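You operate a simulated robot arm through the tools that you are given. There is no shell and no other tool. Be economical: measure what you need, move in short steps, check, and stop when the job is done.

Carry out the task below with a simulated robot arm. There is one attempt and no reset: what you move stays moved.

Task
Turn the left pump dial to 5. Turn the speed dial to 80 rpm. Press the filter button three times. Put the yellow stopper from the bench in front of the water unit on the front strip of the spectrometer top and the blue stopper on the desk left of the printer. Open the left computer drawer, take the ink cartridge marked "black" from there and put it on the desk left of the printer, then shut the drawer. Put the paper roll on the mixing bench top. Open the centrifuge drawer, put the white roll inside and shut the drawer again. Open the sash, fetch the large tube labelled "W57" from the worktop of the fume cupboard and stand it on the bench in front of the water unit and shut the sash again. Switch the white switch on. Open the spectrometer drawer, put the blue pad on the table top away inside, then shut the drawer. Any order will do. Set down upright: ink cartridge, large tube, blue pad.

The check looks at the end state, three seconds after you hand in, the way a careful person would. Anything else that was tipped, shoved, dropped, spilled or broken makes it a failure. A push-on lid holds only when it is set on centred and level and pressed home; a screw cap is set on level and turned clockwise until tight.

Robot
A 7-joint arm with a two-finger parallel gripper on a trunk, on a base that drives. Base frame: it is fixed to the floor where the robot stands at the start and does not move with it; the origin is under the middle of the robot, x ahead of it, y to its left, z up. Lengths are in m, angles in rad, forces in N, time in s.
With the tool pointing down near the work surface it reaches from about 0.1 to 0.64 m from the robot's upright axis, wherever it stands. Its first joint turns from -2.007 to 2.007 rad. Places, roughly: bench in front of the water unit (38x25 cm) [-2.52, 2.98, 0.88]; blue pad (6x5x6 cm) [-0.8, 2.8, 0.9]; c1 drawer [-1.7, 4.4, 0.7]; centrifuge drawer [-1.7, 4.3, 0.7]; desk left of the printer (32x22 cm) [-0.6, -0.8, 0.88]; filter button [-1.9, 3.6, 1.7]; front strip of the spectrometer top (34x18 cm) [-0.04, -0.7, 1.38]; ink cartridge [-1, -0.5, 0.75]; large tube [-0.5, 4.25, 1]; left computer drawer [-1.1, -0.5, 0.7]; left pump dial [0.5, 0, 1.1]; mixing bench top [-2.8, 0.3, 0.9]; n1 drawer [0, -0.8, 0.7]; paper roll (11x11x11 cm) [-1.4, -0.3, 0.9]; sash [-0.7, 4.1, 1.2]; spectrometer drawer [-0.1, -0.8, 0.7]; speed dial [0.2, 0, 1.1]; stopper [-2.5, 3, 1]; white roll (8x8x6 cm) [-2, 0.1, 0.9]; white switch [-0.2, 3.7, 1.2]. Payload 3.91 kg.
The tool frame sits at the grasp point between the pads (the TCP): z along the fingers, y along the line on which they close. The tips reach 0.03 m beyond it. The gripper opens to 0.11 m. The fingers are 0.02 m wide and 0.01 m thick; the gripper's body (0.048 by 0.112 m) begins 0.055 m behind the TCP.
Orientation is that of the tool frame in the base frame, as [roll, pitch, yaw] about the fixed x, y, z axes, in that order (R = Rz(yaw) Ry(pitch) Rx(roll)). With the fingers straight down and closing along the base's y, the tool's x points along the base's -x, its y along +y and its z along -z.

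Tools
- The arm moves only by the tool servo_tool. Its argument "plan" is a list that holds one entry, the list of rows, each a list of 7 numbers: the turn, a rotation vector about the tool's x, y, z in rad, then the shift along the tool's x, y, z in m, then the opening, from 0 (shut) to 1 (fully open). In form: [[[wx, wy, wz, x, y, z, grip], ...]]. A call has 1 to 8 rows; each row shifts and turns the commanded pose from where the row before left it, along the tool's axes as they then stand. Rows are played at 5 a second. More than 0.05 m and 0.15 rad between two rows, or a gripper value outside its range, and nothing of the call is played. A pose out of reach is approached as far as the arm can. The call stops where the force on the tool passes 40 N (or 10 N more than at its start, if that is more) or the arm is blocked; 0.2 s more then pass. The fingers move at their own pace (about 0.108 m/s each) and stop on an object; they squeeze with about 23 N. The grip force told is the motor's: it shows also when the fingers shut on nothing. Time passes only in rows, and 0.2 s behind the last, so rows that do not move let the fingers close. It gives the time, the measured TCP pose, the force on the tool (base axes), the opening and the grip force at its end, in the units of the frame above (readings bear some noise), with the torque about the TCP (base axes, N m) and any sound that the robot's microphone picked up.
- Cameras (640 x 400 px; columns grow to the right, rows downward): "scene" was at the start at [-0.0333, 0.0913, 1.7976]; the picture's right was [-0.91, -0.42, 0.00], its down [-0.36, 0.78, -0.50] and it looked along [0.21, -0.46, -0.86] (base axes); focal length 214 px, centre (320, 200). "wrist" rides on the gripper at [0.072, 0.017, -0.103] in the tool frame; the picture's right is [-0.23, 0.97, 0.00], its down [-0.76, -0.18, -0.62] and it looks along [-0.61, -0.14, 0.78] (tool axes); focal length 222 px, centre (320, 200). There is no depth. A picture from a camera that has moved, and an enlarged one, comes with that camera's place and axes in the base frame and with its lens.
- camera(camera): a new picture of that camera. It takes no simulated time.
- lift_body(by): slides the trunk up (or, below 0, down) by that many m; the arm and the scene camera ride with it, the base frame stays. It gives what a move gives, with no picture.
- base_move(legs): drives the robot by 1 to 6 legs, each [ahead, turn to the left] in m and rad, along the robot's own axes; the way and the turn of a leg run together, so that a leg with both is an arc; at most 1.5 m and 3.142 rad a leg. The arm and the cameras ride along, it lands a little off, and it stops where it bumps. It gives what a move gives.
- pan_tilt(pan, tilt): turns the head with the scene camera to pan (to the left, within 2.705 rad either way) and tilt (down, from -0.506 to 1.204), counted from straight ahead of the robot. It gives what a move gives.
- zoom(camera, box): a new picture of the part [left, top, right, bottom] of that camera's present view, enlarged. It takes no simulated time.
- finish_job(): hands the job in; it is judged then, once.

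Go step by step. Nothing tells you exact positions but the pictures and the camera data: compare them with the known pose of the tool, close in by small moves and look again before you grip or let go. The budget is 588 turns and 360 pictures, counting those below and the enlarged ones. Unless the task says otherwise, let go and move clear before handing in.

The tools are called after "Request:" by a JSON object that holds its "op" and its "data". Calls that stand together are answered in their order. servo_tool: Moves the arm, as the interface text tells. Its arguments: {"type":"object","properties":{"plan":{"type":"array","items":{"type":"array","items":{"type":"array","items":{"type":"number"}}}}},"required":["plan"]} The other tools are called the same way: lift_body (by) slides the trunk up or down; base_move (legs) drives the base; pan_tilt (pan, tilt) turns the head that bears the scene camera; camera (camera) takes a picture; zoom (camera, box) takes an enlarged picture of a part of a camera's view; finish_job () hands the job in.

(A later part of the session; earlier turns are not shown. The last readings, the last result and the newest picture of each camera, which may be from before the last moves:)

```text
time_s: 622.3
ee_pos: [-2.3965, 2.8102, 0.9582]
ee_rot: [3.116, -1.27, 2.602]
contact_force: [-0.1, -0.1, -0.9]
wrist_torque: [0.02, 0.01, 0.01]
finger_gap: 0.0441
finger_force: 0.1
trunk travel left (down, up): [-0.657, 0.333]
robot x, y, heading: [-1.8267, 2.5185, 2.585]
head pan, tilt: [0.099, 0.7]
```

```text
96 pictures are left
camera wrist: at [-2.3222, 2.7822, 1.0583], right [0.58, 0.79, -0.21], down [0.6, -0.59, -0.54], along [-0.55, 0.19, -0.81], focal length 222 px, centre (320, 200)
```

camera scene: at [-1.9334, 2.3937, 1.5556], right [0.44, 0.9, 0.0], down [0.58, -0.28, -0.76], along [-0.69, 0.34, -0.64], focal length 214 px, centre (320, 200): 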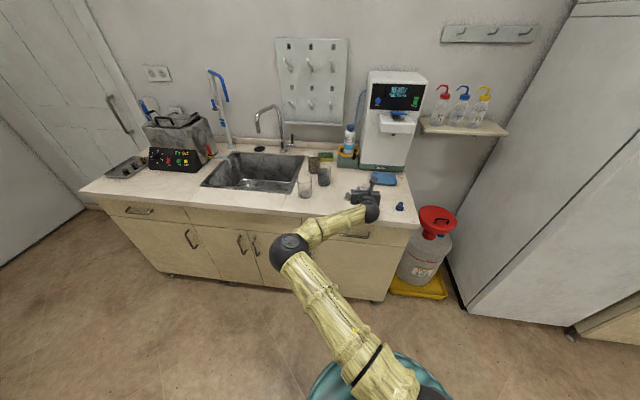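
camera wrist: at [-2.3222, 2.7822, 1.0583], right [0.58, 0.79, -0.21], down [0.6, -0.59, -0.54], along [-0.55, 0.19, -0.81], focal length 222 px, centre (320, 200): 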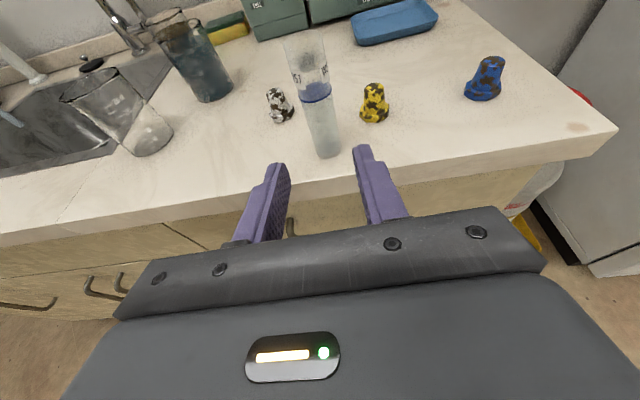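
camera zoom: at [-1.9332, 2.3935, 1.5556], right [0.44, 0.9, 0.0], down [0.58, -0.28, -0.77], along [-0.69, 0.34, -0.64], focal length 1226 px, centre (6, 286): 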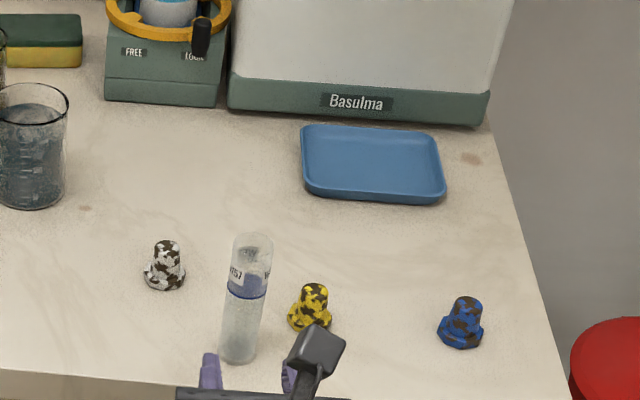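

Tube W57 stands on the bench. Next I go back to shut the sash and switch on the white switch; first restore the gripper roll/pitch.

Request:
{"op": "base_move", "data": {"legs": [[-0.2, 0]]}}

Request:
{"op": "lift_body", "data": {"by": 0.3}}

Request:
{"op": "servo_tool", "data": {"plan": [[[0, 0.15, 0, 0, 0, 0, 0.4], [0, 0.15, 0, 0, 0, 0, 0.4], [0, 0, 0.15, 0, 0, 0, 0.4], [0, 0, 0.15, 0, 0, 0, 0.4], [0, 0, 0.15, 0, 0, 0, 0.4], [0, 0, 0.15, 0, 0, 0, 0.4], [0, 0, 0.15, 0, 0, 0, 0.4], [0, 0, 0.15, 0, 0, 0, 0.4]]]}}

Request:
{"op": "servo_tool", "data": {"plan": [[[0, 0, 0.15, 0, 0, 0, 0.4], [0, 0, 0.15, 0, 0, 0, 0.4], [0, 0, 0.15, 0, 0, 0, 0.4], [0, 0, 0.15, 0, 0, 0, 0.4], [0, 0, 0.07, 0, 0, 0, 0.4], [0, 0, 0, 0, 0, -0.03, 0.4], [0, 0, 0, 0, 0, -0.03, 0.4], [0, 0, 0, 0, 0, -0.03, 0.4]]]}}

Request:
{"op": "pan_tilt", "data": {"pan": 0, "tilt": 0.6}}

Request:
{"op": "camera", "data": {"camera": "scene"}}

```text
time_s: 624.0
ee_pos: [-2.2334, 2.708, 0.9589]
ee_rot: [3.118, -1.273, 2.601]
contact_force: [-0.2, -0.3, -0.5]
wrist_torque: [0.02, 0.0, 0.02]
finger_gap: 0.0442
finger_force: 0.0
trunk travel left (down, up): [-0.657, 0.333]
robot x, y, heading: [-1.6599, 2.417, 2.587]
head pan, tilt: [0.099, 0.7]
```

```text
time_s: 627.0
ee_pos: [-2.2331, 2.7091, 1.2579]
ee_rot: [3.115, -1.271, 2.6]
contact_force: [-0.4, -0.2, 0.3]
wrist_torque: [0.0, -0.05, 0.0]
finger_gap: 0.0439
finger_force: 0.1
trunk travel left (down, up): [-0.957, 0.033]
robot x, y, heading: [-1.658, 2.4161, 2.586]
head pan, tilt: [0.099, 0.7]
```

```text
time_s: 628.8
ee_pos: [-2.2319, 2.709, 1.2581]
ee_rot: [-1.573, -0.677, 1.008]
contact_force: [0.4, 0.2, -0.3]
wrist_torque: [-0.03, -0.02, 0.0]
finger_gap: 0.0442
finger_force: 0.1
trunk travel left (down, up): [-0.957, 0.033]
robot x, y, heading: [-1.6646, 2.4147, 2.589]
head pan, tilt: [0.099, 0.7]
```

```text
time_s: 630.6
ee_pos: [-2.1569, 2.6601, 1.2583]
ee_rot: [-1.571, -0.009, 1.006]
contact_force: [0.2, 0.9, 0.9]
wrist_torque: [0.0, 0.0, -0.01]
finger_gap: 0.0437
finger_force: 0.2
trunk travel left (down, up): [-0.957, 0.033]
robot x, y, heading: [-1.6616, 2.4168, 2.586]
head pan, tilt: [0.099, 0.7]
```

```text
time_s: 631.3
ee_pos: [-2.1582, 2.6601, 1.2577]
ee_rot: [-1.571, -0.009, 1.007]
contact_force: [0.7, 0.2, 0.3]
wrist_torque: [-0.02, -0.01, 0.0]
finger_gap: 0.0443
finger_force: 0.1
trunk travel left (down, up): [-0.957, 0.033]
robot x, y, heading: [-1.659, 2.4166, 2.586]
head pan, tilt: [0.0, 0.6]
```

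```text
95 pictures are left
camera scene: at [-1.7678, 2.3009, 1.8642], right [0.53, 0.85, 0.0], down [0.48, -0.3, -0.82], along [-0.7, 0.43, -0.57], focal length 214 px, centre (320, 200)
```

scene: 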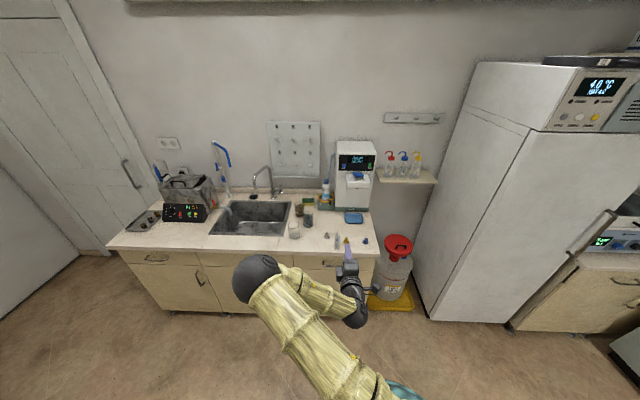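

Request:
{"op": "base_move", "data": {"legs": [[0, -1.385], [0.87, 0], [0, -0.226], [0.3, 0]]}}

Request:
{"op": "servo_tool", "data": {"plan": [[[0, 0, 0, 0, -0.04, 0, 0.45], [0, 0, 0, 0, -0.04, 0, 0.45]]]}}

Request:
{"op": "camera", "data": {"camera": "scene"}}

Request:
{"op": "camera", "data": {"camera": "wrist"}}

```text
time_s: 633.0
ee_pos: [-2.1187, 2.7307, 1.258]
ee_rot: [-1.572, -0.009, 0.863]
contact_force: [0.6, -0.1, -0.6]
wrist_torque: [0.01, 0.0, 0.0]
finger_gap: 0.0443
finger_force: 0.0
trunk travel left (down, up): [-0.957, 0.033]
robot x, y, heading: [-1.6618, 2.4167, 2.459]
head pan, tilt: [0.0, 0.6]
stopped in leg 1: the robot was blocked; the commanded pose is now the measured one
```

```text
time_s: 633.6
ee_pos: [-2.1175, 2.7294, 1.3381]
ee_rot: [-1.571, -0.008, 0.865]
contact_force: [-0.5, -0.8, 0.6]
wrist_torque: [0.0, 0.01, 0.06]
finger_gap: 0.0494
finger_force: 0.1
trunk travel left (down, up): [-0.957, 0.033]
robot x, y, heading: [-1.6632, 2.4166, 2.455]
head pan, tilt: [0.0, 0.6]
```

```text
94 pictures are left
camera scene: at [-1.7817, 2.3163, 1.8642], right [0.63, 0.78, 0.0], down [0.44, -0.36, -0.83], along [-0.64, 0.52, -0.56], focal length 214 px, centre (320, 200)
```

scene: 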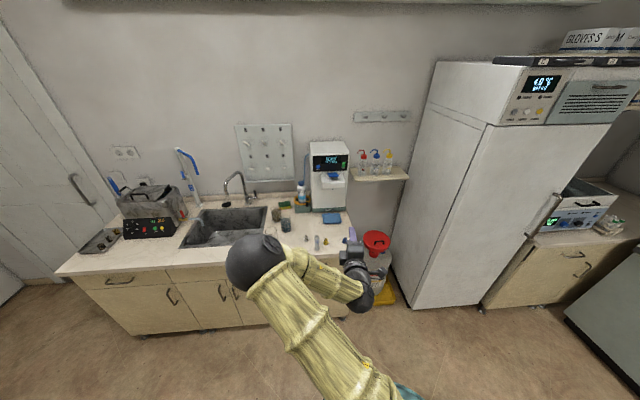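

```text
93 pictures are left
camera wrist: at [-1.9915, 2.7165, 1.3234], right [-0.14, -0.17, -0.98], down [-0.02, -0.98, 0.17], along [-0.99, 0.05, 0.14], focal length 222 px, centre (320, 200)
```

wrist: 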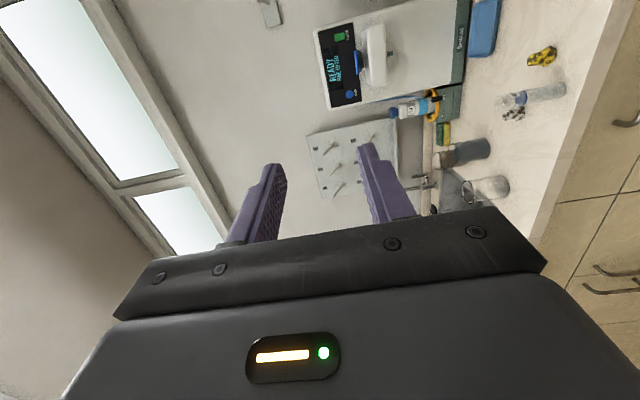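

Request:
{"op": "base_move", "data": {"legs": [[0.15, 0], [0, -1.254], [0.9, 0], [0, -0.226]]}}

Request:
{"op": "camera", "data": {"camera": "scene"}}

```text
time_s: 645.8
ee_pos: [-1.1602, 3.8263, 1.3392]
ee_rot: [-1.573, -0.01, -0.646]
contact_force: [0.4, 0.3, -0.9]
wrist_torque: [0.0, 0.02, 0.01]
finger_gap: 0.0494
finger_force: 0.1
trunk travel left (down, up): [-0.957, 0.033]
robot x, y, heading: [-1.4409, 3.3529, 0.941]
head pan, tilt: [0.0, 0.6]
```

```text
92 pictures are left
camera scene: at [-1.5516, 3.465, 1.8642], right [0.81, -0.58, 0.0], down [-0.33, -0.46, -0.82], along [0.48, 0.67, -0.57], focal length 214 px, centre (320, 200)
```

scene: 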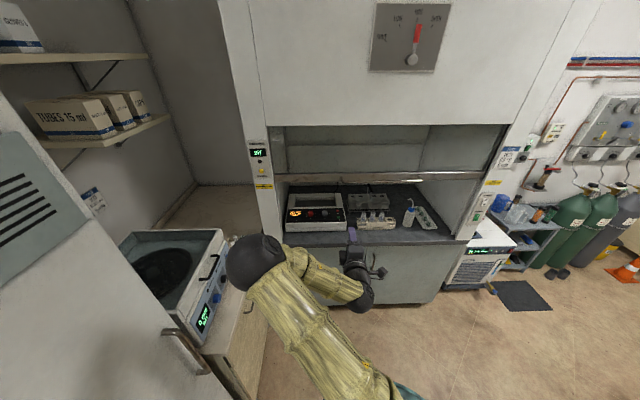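

Request:
{"op": "base_move", "data": {"legs": [[0, -0.45], [0.27, 0], [0, 0.485]]}}

Request:
{"op": "camera", "data": {"camera": "wrist"}}

Request:
{"op": "camera", "data": {"camera": "scene"}}

```text
time_s: 651.7
ee_pos: [-0.9382, 3.9655, 1.3381]
ee_rot: [-1.572, -0.009, -0.609]
contact_force: [-0.8, -0.7, -0.7]
wrist_torque: [0.0, 0.01, -0.01]
finger_gap: 0.0493
finger_force: 0.0
trunk travel left (down, up): [-0.957, 0.033]
robot x, y, heading: [-1.2039, 3.4784, 0.984]
head pan, tilt: [0.0, 0.6]
```

```text
91 pictures are left
camera wrist: at [-0.9373, 3.8403, 1.3229], right [-0.18, 0.12, -0.98], down [-0.98, -0.07, 0.17], along [-0.05, 0.99, 0.14], focal length 222 px, centre (320, 200)
```

wrist: 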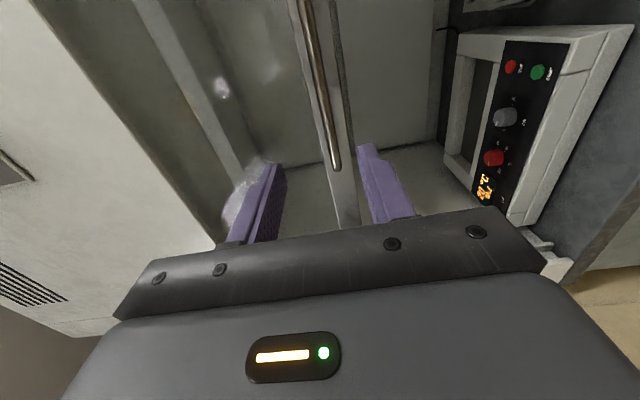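

```text
90 pictures are left
camera scene: at [-1.3166, 3.5904, 1.8642], right [0.83, -0.55, 0.0], down [-0.31, -0.47, -0.83], along [0.46, 0.69, -0.56], focal length 214 px, centre (320, 200)
```

scene: 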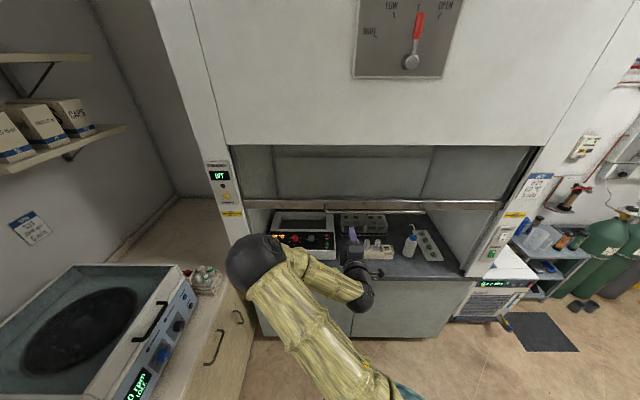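

Request:
{"op": "servo_tool", "data": {"plan": [[[0, 0, 0, 0.04, 0.0, 0, 0.45], [0, 0, 0, 0.03, 0.003, 0, 0.45]]]}}

Request:
{"op": "base_move", "data": {"legs": [[0.12, 0]]}}

Request:
{"op": "camera", "data": {"camera": "wrist"}}

```text
time_s: 652.3
ee_pos: [-0.8813, 3.927, 1.3372]
ee_rot: [-1.572, -0.008, -0.609]
contact_force: [0.6, -0.3, -0.2]
wrist_torque: [0.0, 0.01, 0.02]
finger_gap: 0.0494
finger_force: 0.0
trunk travel left (down, up): [-0.957, 0.033]
robot x, y, heading: [-1.2038, 3.4834, 0.986]
head pan, tilt: [0.0, 0.6]
```

```text
time_s: 653.6
ee_pos: [-0.8164, 4.0276, 1.3371]
ee_rot: [-1.575, -0.009, -0.606]
contact_force: [-0.7, 0.1, 0.0]
wrist_torque: [-0.02, -0.01, 0.0]
finger_gap: 0.0496
finger_force: 0.2
trunk travel left (down, up): [-0.957, 0.033]
robot x, y, heading: [-1.1441, 3.5816, 0.984]
head pan, tilt: [0.0, 0.6]
```

```text
89 pictures are left
camera wrist: at [-0.8148, 3.9011, 1.3209], right [-0.18, 0.12, -0.98], down [-0.98, -0.08, 0.17], along [-0.05, 0.99, 0.13], focal length 222 px, centre (320, 200)
```

wrist: 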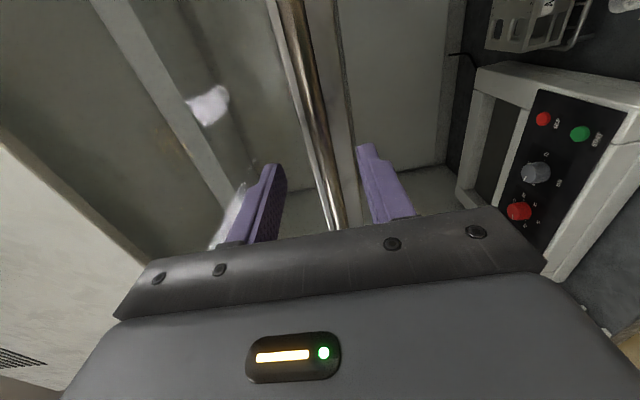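

Request:
{"op": "servo_tool", "data": {"plan": [[[0, 0, 0, 0, 0, 0.02, 0.45], [0, 0, 0, 0, 0, 0.014, 0.45], [0, 0, 0, 0, 0, 0, 0], [0, 0, 0, 0, 0, 0, 0], [0, 0, 0, 0, 0, 0, 0]]]}}

Request:
{"op": "camera", "data": {"camera": "wrist"}}

```text
time_s: 654.8
ee_pos: [-0.7969, 4.0558, 1.3377]
ee_rot: [-1.572, -0.009, -0.607]
contact_force: [0.9, 1.1, -4.9]
wrist_torque: [0.24, 0.53, -0.19]
finger_gap: 0.0137
finger_force: 45.2
trunk travel left (down, up): [-0.957, 0.033]
robot x, y, heading: [-1.1347, 3.584, 0.987]
head pan, tilt: [0.0, 0.6]
```

```text
88 pictures are left
camera wrist: at [-0.7962, 3.9285, 1.3216], right [-0.18, 0.12, -0.98], down [-0.98, -0.08, 0.17], along [-0.05, 0.99, 0.14], focal length 222 px, centre (320, 200)
```

wrist: 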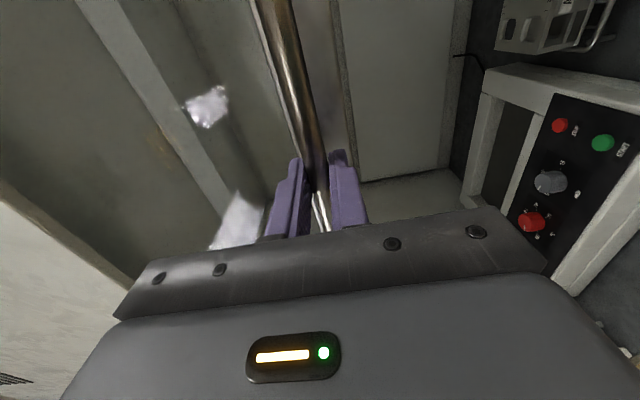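

Request:
{"op": "lift_body", "data": {"by": -0.385}}

Request:
{"op": "camera", "data": {"camera": "scene"}}

```text
time_s: 658.5
ee_pos: [-0.7974, 4.0547, 0.9532]
ee_rot: [-1.574, -0.008, -0.608]
contact_force: [7.1, 7.5, 3.0]
wrist_torque: [0.36, 0.38, 0.11]
finger_gap: 0.0135
finger_force: 44.5
trunk travel left (down, up): [-0.572, 0.418]
robot x, y, heading: [-1.1393, 3.5812, 0.98]
head pan, tilt: [0.0, 0.6]
```

```text
87 pictures are left
camera scene: at [-1.2502, 3.6898, 1.4792], right [0.83, -0.55, 0.0], down [-0.31, -0.47, -0.82], along [0.45, 0.69, -0.57], focal length 214 px, centre (320, 200)
```

scene: 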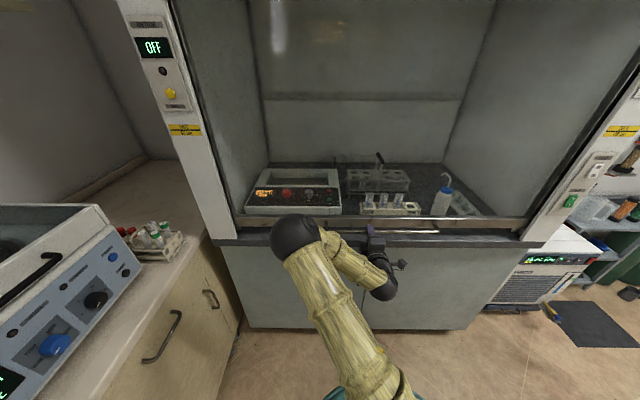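

Nearly down; I lower the last bit until it seats.

Request:
{"op": "lift_body", "data": {"by": -0.03}}

Request:
{"op": "zoom", "data": {"camera": "scene", "box": [200, 170, 600, 270]}}

```text
time_s: 659.3
ee_pos: [-0.7974, 4.0548, 0.9241]
ee_rot: [-1.57, -0.011, -0.607]
contact_force: [8.6, 10.2, 13.1]
wrist_torque: [0.5, 0.26, -0.1]
finger_gap: 0.0137
finger_force: 44.3
trunk travel left (down, up): [-0.542, 0.448]
robot x, y, heading: [-1.1375, 3.5843, 0.989]
head pan, tilt: [0.0, 0.6]
```

```text
1.60 times, centred on (400, 220) of scene
camera zoom: at [-1.2507, 3.6892, 1.4493], right [0.83, -0.55, 0.0], down [-0.31, -0.47, -0.82], along [0.45, 0.69, -0.57], focal length 343 px, centre (192, 168)
```

zoom: 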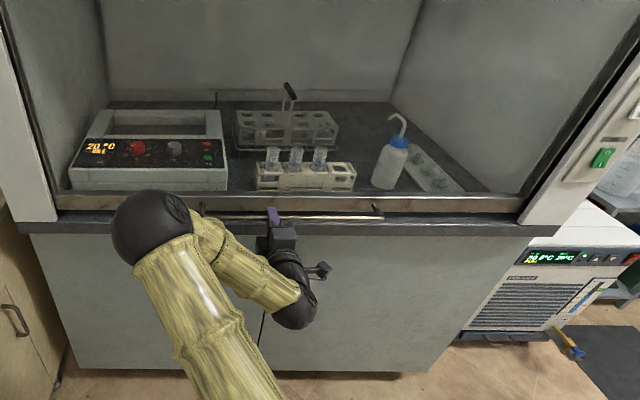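

Request:
{"op": "lift_body", "data": {"by": -0.01}}

Request:
{"op": "camera", "data": {"camera": "wrist"}}

```text
time_s: 659.7
ee_pos: [-0.7971, 4.0557, 0.9243]
ee_rot: [-1.553, -0.006, -0.609]
contact_force: [-5.1, -2.9, 4.3]
wrist_torque: [0.44, 0.21, -0.2]
finger_gap: 0.0137
finger_force: 45.0
trunk travel left (down, up): [-0.537, 0.453]
robot x, y, heading: [-1.1354, 3.5811, 0.985]
head pan, tilt: [0.0, 0.6]
stopped: the force on the tool passed its limit at 48 N (the readings are from after the stop); the commanded pose is now the measured one
```

```text
85 pictures are left
camera wrist: at [-0.796, 3.9286, 0.9058], right [-0.17, 0.14, -0.98], down [-0.98, -0.08, 0.16], along [-0.05, 0.99, 0.15], focal length 222 px, centre (320, 200)
```

wrist: 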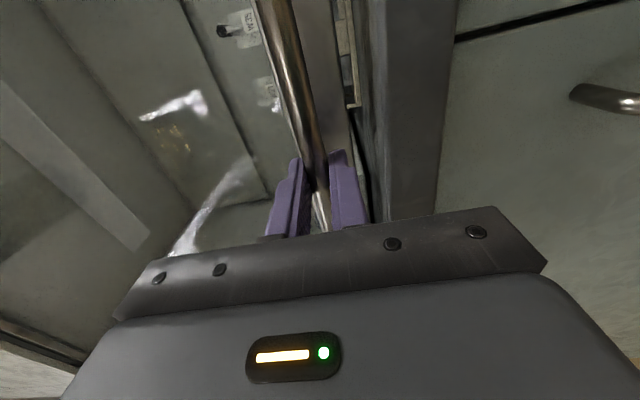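

Sash is fully shut (hard stop). I release and move along the hood to the white switch.

Request:
{"op": "servo_tool", "data": {"plan": [[[0, 0, 0, 0, 0, 0, 0.45], [0, 0, 0, 0, 0, 0, 0.45], [0, 0, 0, 0, 0, -0.04, 0.45]]]}}

Request:
{"op": "base_move", "data": {"legs": [[-0.08, 0], [0, -1.0], [0.3, 0], [0, 0.33]]}}

Request:
{"op": "lift_body", "data": {"by": 0.28}}

Request:
{"op": "pan_tilt", "data": {"pan": 0.2, "tilt": 0.5}}

Request:
{"op": "camera", "data": {"camera": "scene"}}

Request:
{"op": "camera", "data": {"camera": "wrist"}}

```text
time_s: 660.5
ee_pos: [-0.8188, 4.025, 0.9204]
ee_rot: [-1.555, -0.009, -0.606]
contact_force: [-0.1, 0.1, 0.3]
wrist_torque: [-0.01, -0.02, 0.01]
finger_gap: 0.0495
finger_force: 0.1
trunk travel left (down, up): [-0.537, 0.453]
robot x, y, heading: [-1.1395, 3.5822, 0.991]
head pan, tilt: [0.0, 0.6]
```

```text
time_s: 668.5
ee_pos: [-0.3589, 3.6713, 0.9215]
ee_rot: [-1.555, -0.008, -1.261]
contact_force: [0.4, 0.0, 0.9]
wrist_torque: [0.0, 0.01, 0.0]
finger_gap: 0.0492
finger_force: 0.1
trunk travel left (down, up): [-0.537, 0.453]
robot x, y, heading: [-0.8786, 3.5157, 0.333]
head pan, tilt: [0.0, 0.6]
```

```text
time_s: 671.4
ee_pos: [-0.3587, 3.6726, 1.2005]
ee_rot: [-1.555, -0.009, -1.261]
contact_force: [-1.3, -0.1, -0.6]
wrist_torque: [0.01, -0.05, -0.02]
finger_gap: 0.0494
finger_force: 0.1
trunk travel left (down, up): [-0.817, 0.173]
robot x, y, heading: [-0.88, 3.5147, 0.335]
head pan, tilt: [0.0, 0.6]
```

```text
time_s: 672.1
ee_pos: [-0.3586, 3.6735, 1.2012]
ee_rot: [-1.554, -0.01, -1.263]
contact_force: [0.0, -0.3, -0.7]
wrist_torque: [-0.01, 0.01, -0.01]
finger_gap: 0.0493
finger_force: 0.0
trunk travel left (down, up): [-0.817, 0.173]
robot x, y, heading: [-0.8757, 3.5171, 0.333]
head pan, tilt: [0.201, 0.499]
```

```text
84 pictures are left
camera scene: at [-0.9112, 3.6852, 1.7331], right [0.51, -0.86, 0.0], down [-0.41, -0.24, -0.88], along [0.75, 0.45, -0.48], focal length 214 px, centre (320, 200)
```

scene: 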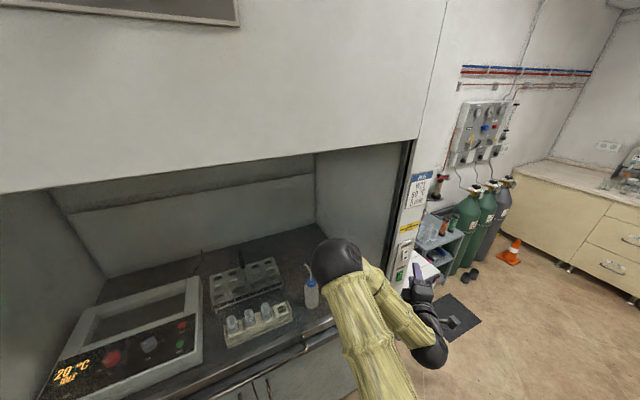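

```text
83 pictures are left
camera wrist: at [-0.4347, 3.5712, 1.1837], right [-0.05, 0.21, -0.98], down [-0.83, 0.54, 0.16], along [0.56, 0.82, 0.15], focal length 222 px, centre (320, 200)
```

wrist: 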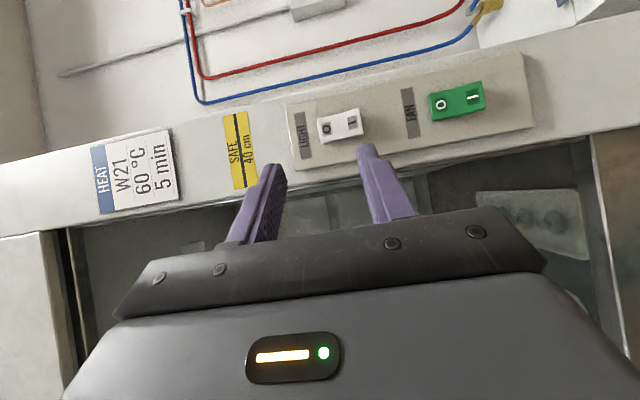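

Request:
{"op": "zoom", "data": {"camera": "wrist", "box": [280, 60, 540, 180]}}

```text
2.46 times, centred on (410, 120) of wrist
camera zoom: at [-0.4347, 3.5712, 1.1837], right [-0.05, 0.21, -0.98], down [-0.83, 0.54, 0.16], along [0.56, 0.82, 0.15], focal length 547 px, centre (98, 397)
```

zoom: 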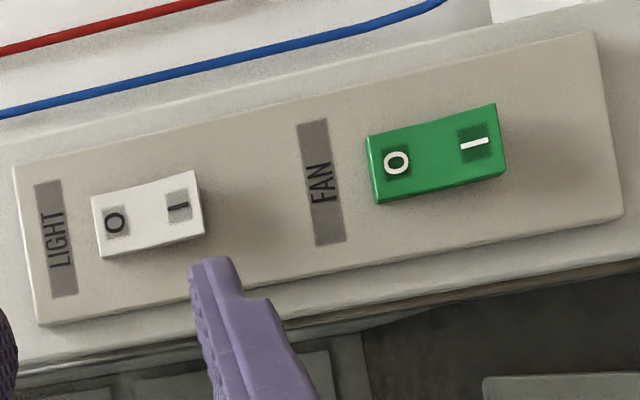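

The switch is off (I side raised). I turn the gripper square to the panel, close the fingers and line up with the lower "I" half.

Request:
{"op": "servo_tool", "data": {"plan": [[[0, -0.134, 0, 0, 0, 0, 0], [0, -0.134, 0, 0, 0, 0, 0], [0, -0.134, 0, 0, 0, 0, 0], [0, -0.134, 0, 0, 0, 0, 0], [0, -0.134, 0, 0, 0, 0, 0]]]}}

Request:
{"op": "camera", "data": {"camera": "wrist"}}

Request:
{"op": "camera", "data": {"camera": "scene"}}

```text
time_s: 673.3
ee_pos: [-0.3582, 3.6707, 1.2017]
ee_rot: [-1.562, -0.016, -0.589]
contact_force: [0.6, 0.4, 0.2]
wrist_torque: [0.0, -0.03, 0.01]
finger_gap: 0.0
finger_force: 23.0
trunk travel left (down, up): [-0.817, 0.173]
robot x, y, heading: [-0.8814, 3.5173, 0.335]
head pan, tilt: [0.201, 0.499]
```

```text
81 pictures are left
camera wrist: at [-0.355, 3.5441, 1.1856], right [-0.17, 0.12, -0.98], down [-0.98, -0.09, 0.16], along [-0.07, 0.99, 0.14], focal length 222 px, centre (320, 200)
```

wrist: 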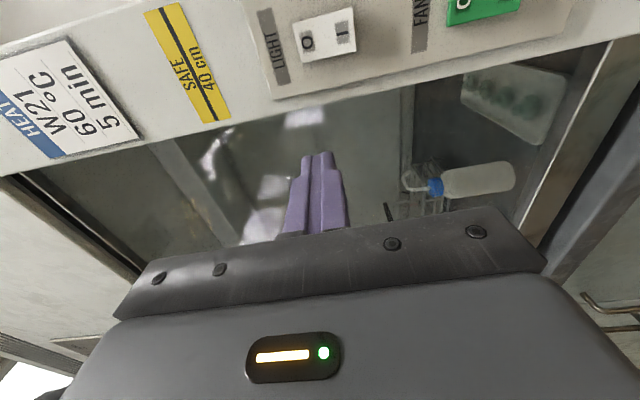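

```text
80 pictures are left
camera scene: at [-0.9108, 3.6833, 1.7333], right [0.51, -0.86, 0.0], down [-0.41, -0.24, -0.88], along [0.75, 0.45, -0.48], focal length 214 px, centre (320, 200)
```

scene: 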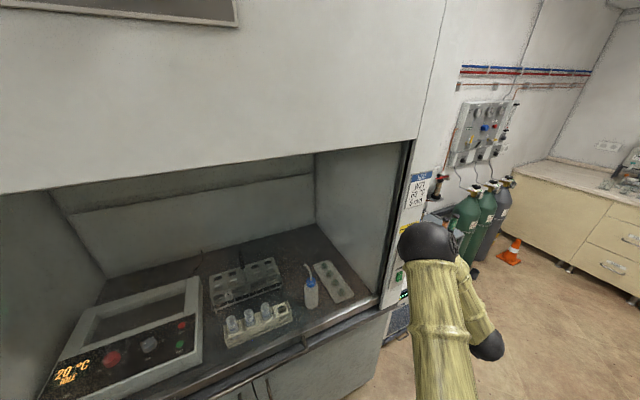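

Request:
{"op": "servo_tool", "data": {"plan": [[[0, 0, 0, 0.025, 0.014, 0, 0], [0, 0, 0, 0.024, 0.014, 0, 0]]]}}

Request:
{"op": "camera", "data": {"camera": "wrist"}}

```text
time_s: 673.9
ee_pos: [-0.3185, 3.6447, 1.1724]
ee_rot: [-1.564, -0.016, -0.59]
contact_force: [0.2, -0.4, -0.1]
wrist_torque: [0.02, 0.02, -0.03]
finger_gap: 0.0
finger_force: 22.8
trunk travel left (down, up): [-0.817, 0.173]
robot x, y, heading: [-0.8817, 3.5163, 0.337]
head pan, tilt: [0.201, 0.499]
```

```text
79 pictures are left
camera wrist: at [-0.3148, 3.5186, 1.1571], right [-0.17, 0.12, -0.98], down [-0.98, -0.09, 0.16], along [-0.07, 0.99, 0.14], focal length 222 px, centre (320, 200)
```

wrist: 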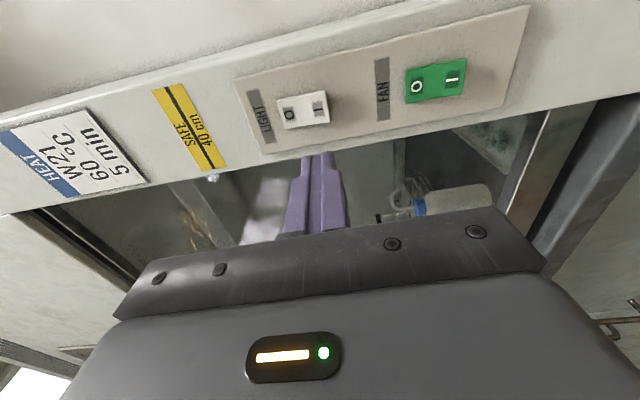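

Request:
{"op": "servo_tool", "data": {"plan": [[[0, 0, 0, 0.02, 0, 0, 0], [0, 0, 0, 0, 0, 0.025, 0]]]}}

Request:
{"op": "zoom", "data": {"camera": "wrist", "box": [220, 70, 420, 190]}}

```text
time_s: 674.5
ee_pos: [-0.287, 3.6549, 1.175]
ee_rot: [-1.565, -0.016, -0.591]
contact_force: [-0.4, 0.5, 1.1]
wrist_torque: [-0.02, -0.01, -0.01]
finger_gap: 0.0001
finger_force: 23.1
trunk travel left (down, up): [-0.817, 0.173]
robot x, y, heading: [-0.8818, 3.5163, 0.332]
head pan, tilt: [0.201, 0.499]
```

```text
3.20 times, centred on (320, 130) of wrist
camera zoom: at [-0.2842, 3.5284, 1.1581], right [-0.17, 0.12, -0.98], down [-0.98, -0.09, 0.16], along [-0.07, 0.99, 0.14], focal length 711 px, centre (320, 424)
```

zoom: 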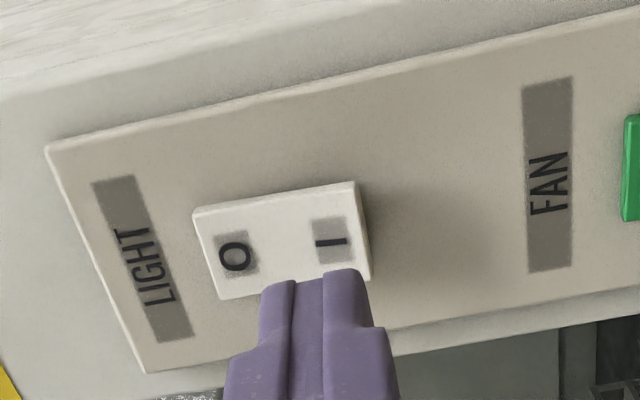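

Request:
{"op": "servo_tool", "data": {"plan": [[[0, 0, 0, 0.004, 0.005, 0.008, 0], [0, 0, 0, 0, 0, 0.006, 0], [0, 0, 0, 0, 0, 0.004, 0], [0, 0, 0, 0, 0, 0.004, 0]]]}}

Request:
{"op": "zoom", "data": {"camera": "wrist", "box": [220, 70, 420, 190]}}

```text
time_s: 675.5
ee_pos: [-0.2718, 3.6701, 1.1686]
ee_rot: [-1.564, -0.016, -0.593]
contact_force: [-1.2, 0.4, 1.1]
wrist_torque: [0.01, 0.0, -0.01]
finger_gap: 0.0
finger_force: 23.2
trunk travel left (down, up): [-0.817, 0.173]
robot x, y, heading: [-0.8829, 3.5168, 0.335]
head pan, tilt: [0.201, 0.499]
```

```text
3.20 times, centred on (320, 130) of wrist
camera zoom: at [-0.2685, 3.5443, 1.1535], right [-0.17, 0.12, -0.98], down [-0.98, -0.09, 0.16], along [-0.07, 0.99, 0.14], focal length 711 px, centre (320, 424)
```

zoom: 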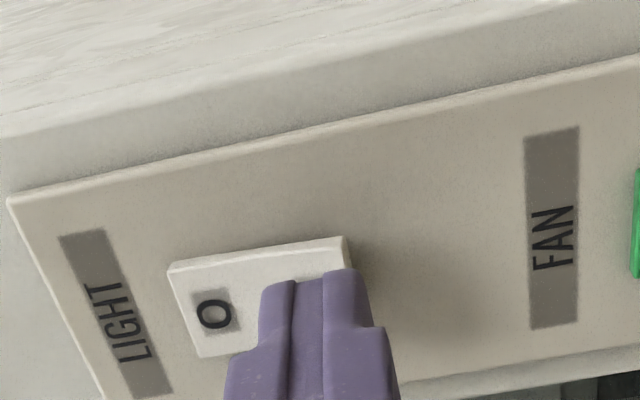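

Request:
{"op": "servo_tool", "data": {"plan": [[[0, 0, 0, 0, 0.001, 0.004, 0], [0, 0, 0, 0, 0, 0.004, 0], [0, 0, 0, 0, 0, 0.004, 0]]]}}

```text
time_s: 676.3
ee_pos: [-0.2645, 3.6801, 1.1702]
ee_rot: [-1.564, -0.018, -0.591]
contact_force: [0.2, 0.2, 0.2]
wrist_torque: [0.02, -0.01, -0.01]
finger_gap: 0.0001
finger_force: 22.7
trunk travel left (down, up): [-0.817, 0.173]
robot x, y, heading: [-0.8827, 3.5177, 0.336]
head pan, tilt: [0.201, 0.499]
```

Request:
{"op": "servo_tool", "data": {"plan": [[[0, 0, 0, 0, 0, 0.004, 0], [0, 0, 0, 0, 0, 0.003, 0], [0, 0, 0, 0, 0, 0.003, 0], [0, 0, 0, 0, 0, 0.003, 0]]]}}

Request:
{"op": "zoom", "data": {"camera": "wrist", "box": [220, 70, 420, 190]}}

```text
time_s: 677.3
ee_pos: [-0.2601, 3.6883, 1.1698]
ee_rot: [-1.564, -0.015, -0.591]
contact_force: [-17.4, -10.3, -3.8]
wrist_torque: [0.06, -0.07, 0.16]
finger_gap: 0.0002
finger_force: 23.2
trunk travel left (down, up): [-0.817, 0.173]
robot x, y, heading: [-0.8806, 3.5185, 0.332]
head pan, tilt: [0.201, 0.499]
heard: click
```

```text
3.20 times, centred on (320, 130) of wrist
camera zoom: at [-0.2565, 3.5614, 1.1535], right [-0.17, 0.12, -0.98], down [-0.98, -0.09, 0.16], along [-0.07, 0.99, 0.14], focal length 711 px, centre (320, 424)
```

zoom: 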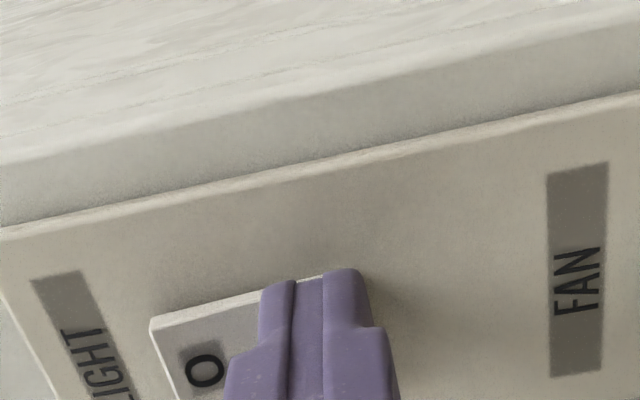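

Click heard and the O side now stands out. I withdraw and check that the light is on.

Request:
{"op": "servo_tool", "data": {"plan": [[[0, 0, 0, 0, 0, -0.03, 0], [0, 0, 0, 0, 0, -0.04, 0]]]}}

Request:
{"op": "zoom", "data": {"camera": "wrist", "box": [220, 60, 480, 190]}}

Request:
{"op": "camera", "data": {"camera": "scene"}}

```text
time_s: 677.9
ee_pos: [-0.2955, 3.6337, 1.1685]
ee_rot: [-1.564, -0.017, -0.591]
contact_force: [0.2, -0.5, 0.3]
wrist_torque: [-0.02, 0.01, 0.01]
finger_gap: 0.0
finger_force: 23.3
trunk travel left (down, up): [-0.817, 0.173]
robot x, y, heading: [-0.8791, 3.5165, 0.333]
head pan, tilt: [0.201, 0.499]
```

```text
2.46 times, centred on (350, 125) of wrist
camera zoom: at [-0.2927, 3.5066, 1.1522], right [-0.17, 0.12, -0.98], down [-0.98, -0.09, 0.16], along [-0.07, 0.99, 0.14], focal length 547 px, centre (246, 385)
```

zoom: 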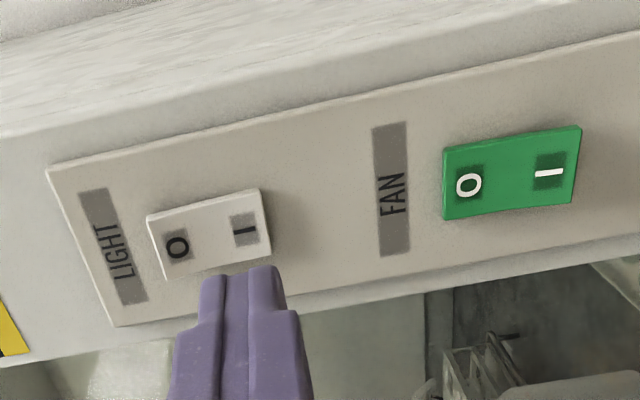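

```text
74 pictures are left
camera scene: at [-0.9111, 3.6845, 1.7332], right [0.51, -0.86, 0.0], down [-0.41, -0.24, -0.88], along [0.75, 0.45, -0.48], focal length 214 px, centre (320, 200)
```

scene: 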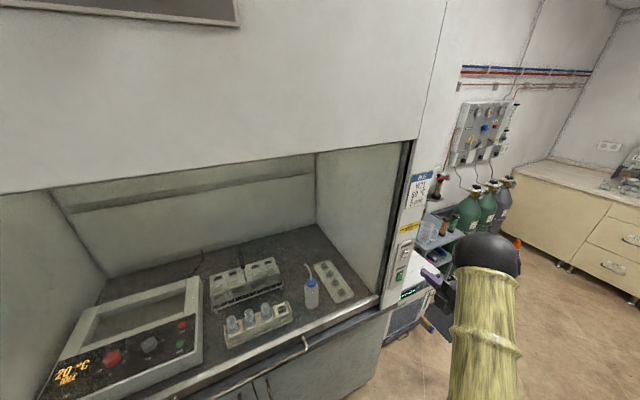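

Light is on, switch done. I back away, re-point the gripper down, and go for the stoppers (watching the picture budget).

Request:
{"op": "base_move", "data": {"legs": [[-0.3, 0]]}}

Request:
{"op": "servo_tool", "data": {"plan": [[[-0.15, 0, 0, 0, 0, 0, 0.6], [-0.15, 0, 0, 0, 0, 0, 0.6], [-0.15, 0, 0, 0, 0, 0, 0.6], [-0.15, 0, 0, 0, 0, 0, 0.6], [-0.15, 0, 0, 0, 0, 0, 0.6], [-0.15, 0, 0, 0, 0, 0, 0.6], [-0.15, 0, 0, 0, 0, 0, 0.6], [-0.15, 0, 0, 0, 0, 0, 0.6]]]}}

Request:
{"op": "servo_tool", "data": {"plan": [[[-0.15, 0, 0, 0, 0, 0, 0.6], [-0.15, 0, 0, 0, 0, 0, 0.6], [-0.077, 0, 0, 0, 0, 0, 0.6]]]}}

Request:
{"op": "lift_body", "data": {"by": 0.17}}

Request:
{"op": "base_move", "data": {"legs": [[0, -1.4], [0, -1.367], [1.06, 0], [0, -1.301]]}}

Request:
{"op": "pan_tilt", "data": {"pan": 0.1, "tilt": 0.8}}

Request:
{"op": "camera", "data": {"camera": "scene"}}

```text
time_s: 680.2
ee_pos: [-0.581, 3.5348, 1.1682]
ee_rot: [-1.562, -0.017, -0.592]
contact_force: [-0.3, -0.1, 0.2]
wrist_torque: [-0.03, -0.02, -0.01]
finger_gap: 0.0
finger_force: 23.5
trunk travel left (down, up): [-0.817, 0.173]
robot x, y, heading: [-1.164, 3.4147, 0.335]
head pan, tilt: [0.201, 0.499]
```

```text
time_s: 682.0
ee_pos: [-0.5789, 3.5366, 1.1666]
ee_rot: [-2.768, -0.016, -0.592]
contact_force: [-0.4, 1.1, -0.5]
wrist_torque: [0.0, 0.0, 0.0]
finger_gap: 0.0659
finger_force: 0.0
trunk travel left (down, up): [-0.817, 0.173]
robot x, y, heading: [-1.1672, 3.4157, 0.334]
head pan, tilt: [0.201, 0.499]
```

```text
time_s: 682.8
ee_pos: [-0.5794, 3.5348, 1.1676]
ee_rot: [3.139, -0.019, -0.592]
contact_force: [-1.1, 0.4, 0.1]
wrist_torque: [0.02, 0.0, -0.03]
finger_gap: 0.0662
finger_force: 0.1
trunk travel left (down, up): [-0.817, 0.173]
robot x, y, heading: [-1.1677, 3.4148, 0.339]
head pan, tilt: [0.201, 0.499]
```

```text
time_s: 684.7
ee_pos: [-0.5791, 3.535, 1.3385]
ee_rot: [-3.14, -0.017, -0.592]
contact_force: [0.3, -0.6, 0.5]
wrist_torque: [0.01, 0.02, -0.03]
finger_gap: 0.0661
finger_force: 0.1
trunk travel left (down, up): [-0.987, 0.003]
robot x, y, heading: [-1.1641, 3.4124, 0.334]
head pan, tilt: [0.201, 0.499]
```

```text
time_s: 705.2
ee_pos: [-2.4042, 3.0612, 1.3395]
ee_rot: [-3.14, -0.013, 1.722]
contact_force: [0.1, 0.5, 0.0]
wrist_torque: [-0.01, 0.02, -0.01]
finger_gap: 0.0658
finger_force: 0.0
trunk travel left (down, up): [-0.987, 0.003]
robot x, y, heading: [-1.9221, 2.7058, 2.651]
head pan, tilt: [0.201, 0.499]
```

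```text
time_s: 706.0
ee_pos: [-2.4029, 3.0603, 1.3383]
ee_rot: [-3.141, -0.017, 1.721]
contact_force: [0.2, 0.9, -0.4]
wrist_torque: [0.01, 0.02, 0.01]
finger_gap: 0.0659
finger_force: 0.1
trunk travel left (down, up): [-0.987, 0.003]
robot x, y, heading: [-1.9182, 2.7119, 2.645]
head pan, tilt: [0.099, 0.799]
```

```text
73 pictures are left
camera scene: at [-2.0163, 2.5773, 1.8772], right [0.38, 0.92, 0.0], down [0.66, -0.28, -0.7], along [-0.64, 0.27, -0.72], focal length 214 px, centre (320, 200)
```

scene: 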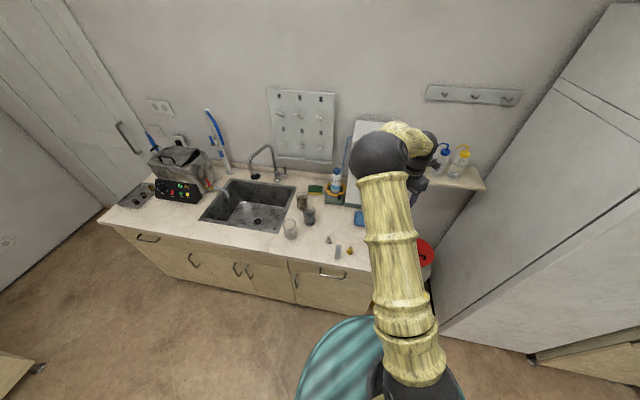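

Request:
{"op": "servo_tool", "data": {"plan": [[[0, -0.016, 0, -0.0078, -0.0356, 0, 0.6]]]}}

Request:
{"op": "lift_body", "data": {"by": -0.3}}

Request:
{"op": "camera", "data": {"camera": "wrist"}}

```text
time_s: 706.4
ee_pos: [-2.4404, 3.0506, 1.338]
ee_rot: [-3.141, -0.002, 1.723]
contact_force: [-0.4, -0.1, -0.1]
wrist_torque: [0.01, -0.05, -0.01]
finger_gap: 0.0658
finger_force: 0.1
trunk travel left (down, up): [-0.987, 0.003]
robot x, y, heading: [-1.9175, 2.7125, 2.652]
head pan, tilt: [0.099, 0.799]
```

```text
time_s: 709.4
ee_pos: [-2.437, 3.0511, 1.0387]
ee_rot: [-3.14, -0.001, 1.721]
contact_force: [-0.1, 0.4, 0.1]
wrist_torque: [-0.01, 0.0, -0.03]
finger_gap: 0.066
finger_force: 0.1
trunk travel left (down, up): [-0.687, 0.303]
robot x, y, heading: [-1.9205, 2.7142, 2.647]
head pan, tilt: [0.099, 0.799]
```

```text
72 pictures are left
camera wrist: at [-2.4311, 3.1246, 1.1426], right [1.0, -0.08, 0.0], down [-0.06, -0.78, 0.62], along [-0.05, -0.62, -0.78], focal length 222 px, centre (320, 200)
```

wrist: 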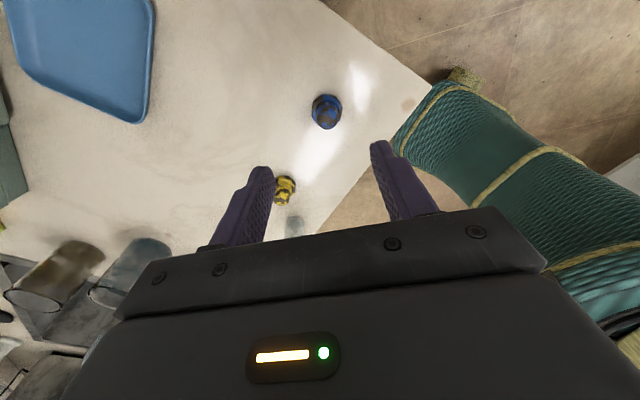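

Request:
{"op": "servo_tool", "data": {"plan": [[[0, 0, 0, 0.006, 0.006, 0.04, 0.5], [0, 0, 0, 0, 0, 0.04, 0.5], [0, 0, 0, 0, 0, 0.038, 0.5], [0, 0, 0, 0, 0, 0, 0], [0, 0, 0, 0, 0, 0, 0], [0, 0, 0, 0, 0, 0, 0]]]}}

Request:
{"op": "camera", "data": {"camera": "wrist"}}

```text
time_s: 710.8
ee_pos: [-2.4326, 3.0582, 0.9215]
ee_rot: [-3.139, 0.0, 1.721]
contact_force: [-0.3, 0.1, 0.1]
wrist_torque: [-0.02, -0.02, -0.04]
finger_gap: 0.0235
finger_force: 23.2
trunk travel left (down, up): [-0.687, 0.303]
robot x, y, heading: [-1.9212, 2.7112, 2.645]
head pan, tilt: [0.099, 0.799]
```

```text
71 pictures are left
camera wrist: at [-2.4264, 3.1311, 1.0245], right [1.0, -0.08, 0.0], down [-0.06, -0.78, 0.62], along [-0.05, -0.62, -0.78], focal length 222 px, centre (320, 200)
```

wrist: 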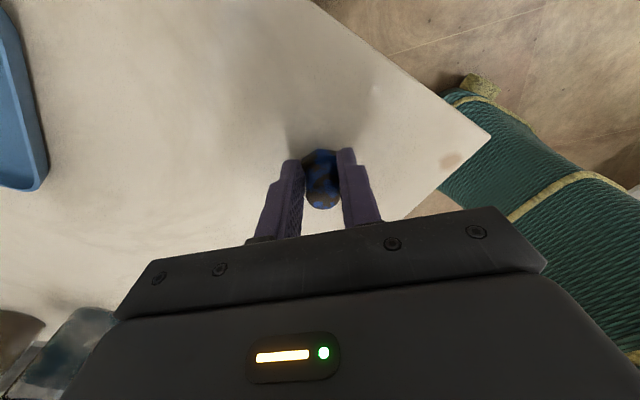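

Blue stopper gripped. I lift it and drive to the desk by the printer.

Request:
{"op": "lift_body", "data": {"by": 0.3}}

Request:
{"op": "base_move", "data": {"legs": [[0, 1.12], [0, 1.114], [1.0, 0], [0, 0.6], [0.9, 0], [0.83, 0]]}}

Request:
{"op": "servo_tool", "data": {"plan": [[[0, 0, 0, -0.0255, 0.034, 0, 0], [0, 0, 0, -0.0255, 0.034, 0, 0], [0, 0, 0, -0.0255, 0.034, 0, 0], [0, 0, 0, -0.0255, 0.034, 0, 0]]]}}

Request:
{"op": "pan_tilt", "data": {"pan": -0.5, "tilt": 0.8}}

Request:
{"op": "camera", "data": {"camera": "scene"}}

```text
time_s: 713.8
ee_pos: [-2.4321, 3.057, 1.2208]
ee_rot: [-3.139, 0.0, 1.721]
contact_force: [-0.1, -0.2, -0.9]
wrist_torque: [-0.01, 0.01, -0.01]
finger_gap: 0.0234
finger_force: 23.4
trunk travel left (down, up): [-0.987, 0.003]
robot x, y, heading: [-1.9168, 2.7094, 2.649]
head pan, tilt: [0.099, 0.799]
```

```text
time_s: 740.0
ee_pos: [-0.1717, 0.0224, 1.2211]
ee_rot: [-3.141, -0.001, -1.715]
contact_force: [-0.2, -0.3, -0.8]
wrist_torque: [-0.03, -0.01, -0.02]
finger_gap: 0.0233
finger_force: 23.3
trunk travel left (down, up): [-0.987, 0.003]
robot x, y, heading: [-0.5604, 0.5015, -0.79]
head pan, tilt: [0.099, 0.799]
```

```text
time_s: 741.0
ee_pos: [-0.2942, 0.1447, 1.2207]
ee_rot: [-3.138, -0.001, -1.716]
contact_force: [0.0, -0.1, -0.5]
wrist_torque: [-0.03, -0.05, 0.01]
finger_gap: 0.0232
finger_force: 22.9
trunk travel left (down, up): [-0.987, 0.003]
robot x, y, heading: [-0.5607, 0.5027, -0.791]
head pan, tilt: [0.099, 0.799]
```

```text
time_s: 742.0
ee_pos: [-0.2934, 0.1432, 1.2208]
ee_rot: [-3.14, 0.0, -1.716]
contact_force: [0.0, 0.2, 0.0]
wrist_torque: [0.0, 0.0, -0.01]
finger_gap: 0.0231
finger_force: 23.5
trunk travel left (down, up): [-0.987, 0.003]
robot x, y, heading: [-0.5611, 0.5047, -0.788]
head pan, tilt: [-0.499, 0.799]
```

```text
70 pictures are left
camera scene: at [-0.4739, 0.5765, 1.8772], right [-0.96, -0.28, 0.0], down [-0.2, 0.69, -0.7], along [0.19, -0.67, -0.72], focal length 214 px, centre (320, 200)
```

scene: 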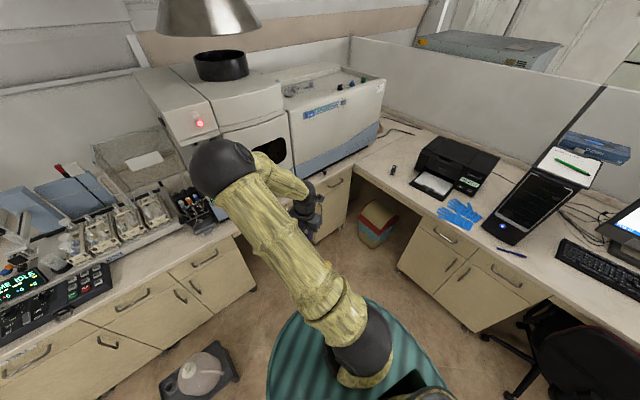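

Request:
{"op": "base_move", "data": {"legs": [[0, -0.6], [0.68, 0], [0, -0.44]]}}

Request:
{"op": "pan_tilt", "data": {"pan": 0, "tilt": 0.8}}

Request:
{"op": "camera", "data": {"camera": "scene"}}

```text
time_s: 750.4
ee_pos: [-0.6188, -0.5801, 1.2205]
ee_rot: [-3.14, -0.001, -2.761]
contact_force: [0.3, 0.0, 0.2]
wrist_torque: [0.0, 0.02, 0.0]
finger_gap: 0.0231
finger_force: 23.6
trunk travel left (down, up): [-0.987, 0.003]
robot x, y, heading: [-0.4434, -0.1672, -1.835]
head pan, tilt: [-0.499, 0.799]
```

```text
time_s: 751.3
ee_pos: [-0.6205, -0.5807, 1.2226]
ee_rot: [-3.141, 0.001, -2.761]
contact_force: [-0.9, -0.6, -0.5]
wrist_torque: [0.01, -0.03, -0.03]
finger_gap: 0.0232
finger_force: 22.5
trunk travel left (down, up): [-0.987, 0.003]
robot x, y, heading: [-0.4387, -0.1661, -1.836]
head pan, tilt: [0.0, 0.799]
```

```text
69 pictures are left
camera scene: at [-0.3001, -0.2285, 1.8772], right [-0.96, 0.26, 0.0], down [0.19, 0.69, -0.7], along [-0.18, -0.67, -0.72], focal length 214 px, centre (320, 200)
```

scene: 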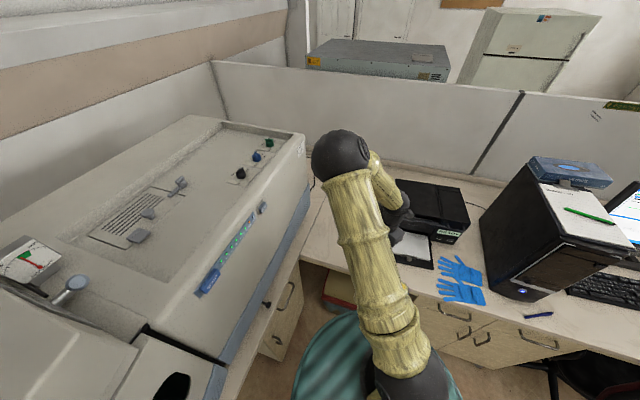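

Request:
{"op": "servo_tool", "data": {"plan": [[[0, 0, 0, 0.002, -0.038, 0, 0], [0, 0, 0, 0.002, -0.038, 0, 0], [0, 0, 0, 0.002, -0.038, 0, 0], [0, 0, 0, 0.002, -0.038, 0, 0], [0, 0, 0, 0.002, -0.037, 0, 0]]]}}

Request:
{"op": "lift_body", "data": {"by": -0.2}}

Request:
{"op": "camera", "data": {"camera": "wrist"}}

```text
time_s: 752.5
ee_pos: [-0.557, -0.7606, 1.2223]
ee_rot: [-3.141, 0.002, -2.762]
contact_force: [0.5, 1.0, -0.8]
wrist_torque: [0.01, -0.01, 0.01]
finger_gap: 0.0231
finger_force: 22.8
trunk travel left (down, up): [-0.987, 0.003]
robot x, y, heading: [-0.4396, -0.1699, -1.835]
head pan, tilt: [0.0, 0.799]
```

```text
time_s: 754.7
ee_pos: [-0.5571, -0.7595, 1.022]
ee_rot: [-3.141, 0.0, -2.761]
contact_force: [-0.1, 0.0, 0.4]
wrist_torque: [0.02, 0.0, -0.01]
finger_gap: 0.0233
finger_force: 23.2
trunk travel left (down, up): [-0.787, 0.203]
robot x, y, heading: [-0.4434, -0.1674, -1.841]
head pan, tilt: [0.0, 0.799]
```

```text
68 pictures are left
camera wrist: at [-0.6302, -0.7706, 1.1256], right [-0.15, 0.99, 0.0], down [0.77, 0.12, 0.62], along [0.62, 0.09, -0.78], focal length 222 px, centre (320, 200)
```

wrist: 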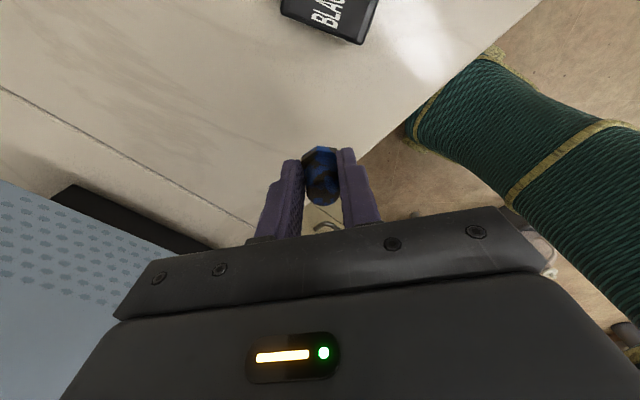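

Request:
{"op": "servo_tool", "data": {"plan": [[[0, 0, 0, 0, 0, 0.04, 0], [0, 0, 0, 0, 0, 0.04, 0], [0, 0, 0, 0, 0, 0.015, 0], [0, 0, 0, 0, 0, 0.004, 0], [0, 0, 0, 0, 0, 0.003, 0]]]}}

```text
time_s: 755.9
ee_pos: [-0.5577, -0.7604, 0.9205]
ee_rot: [-3.139, -0.001, -2.76]
contact_force: [1.1, 0.0, 12.0]
wrist_torque: [0.02, -0.17, 0.0]
finger_gap: 0.0234
finger_force: 22.7
trunk travel left (down, up): [-0.787, 0.203]
robot x, y, heading: [-0.4399, -0.1662, -1.84]
head pan, tilt: [0.0, 0.799]
```

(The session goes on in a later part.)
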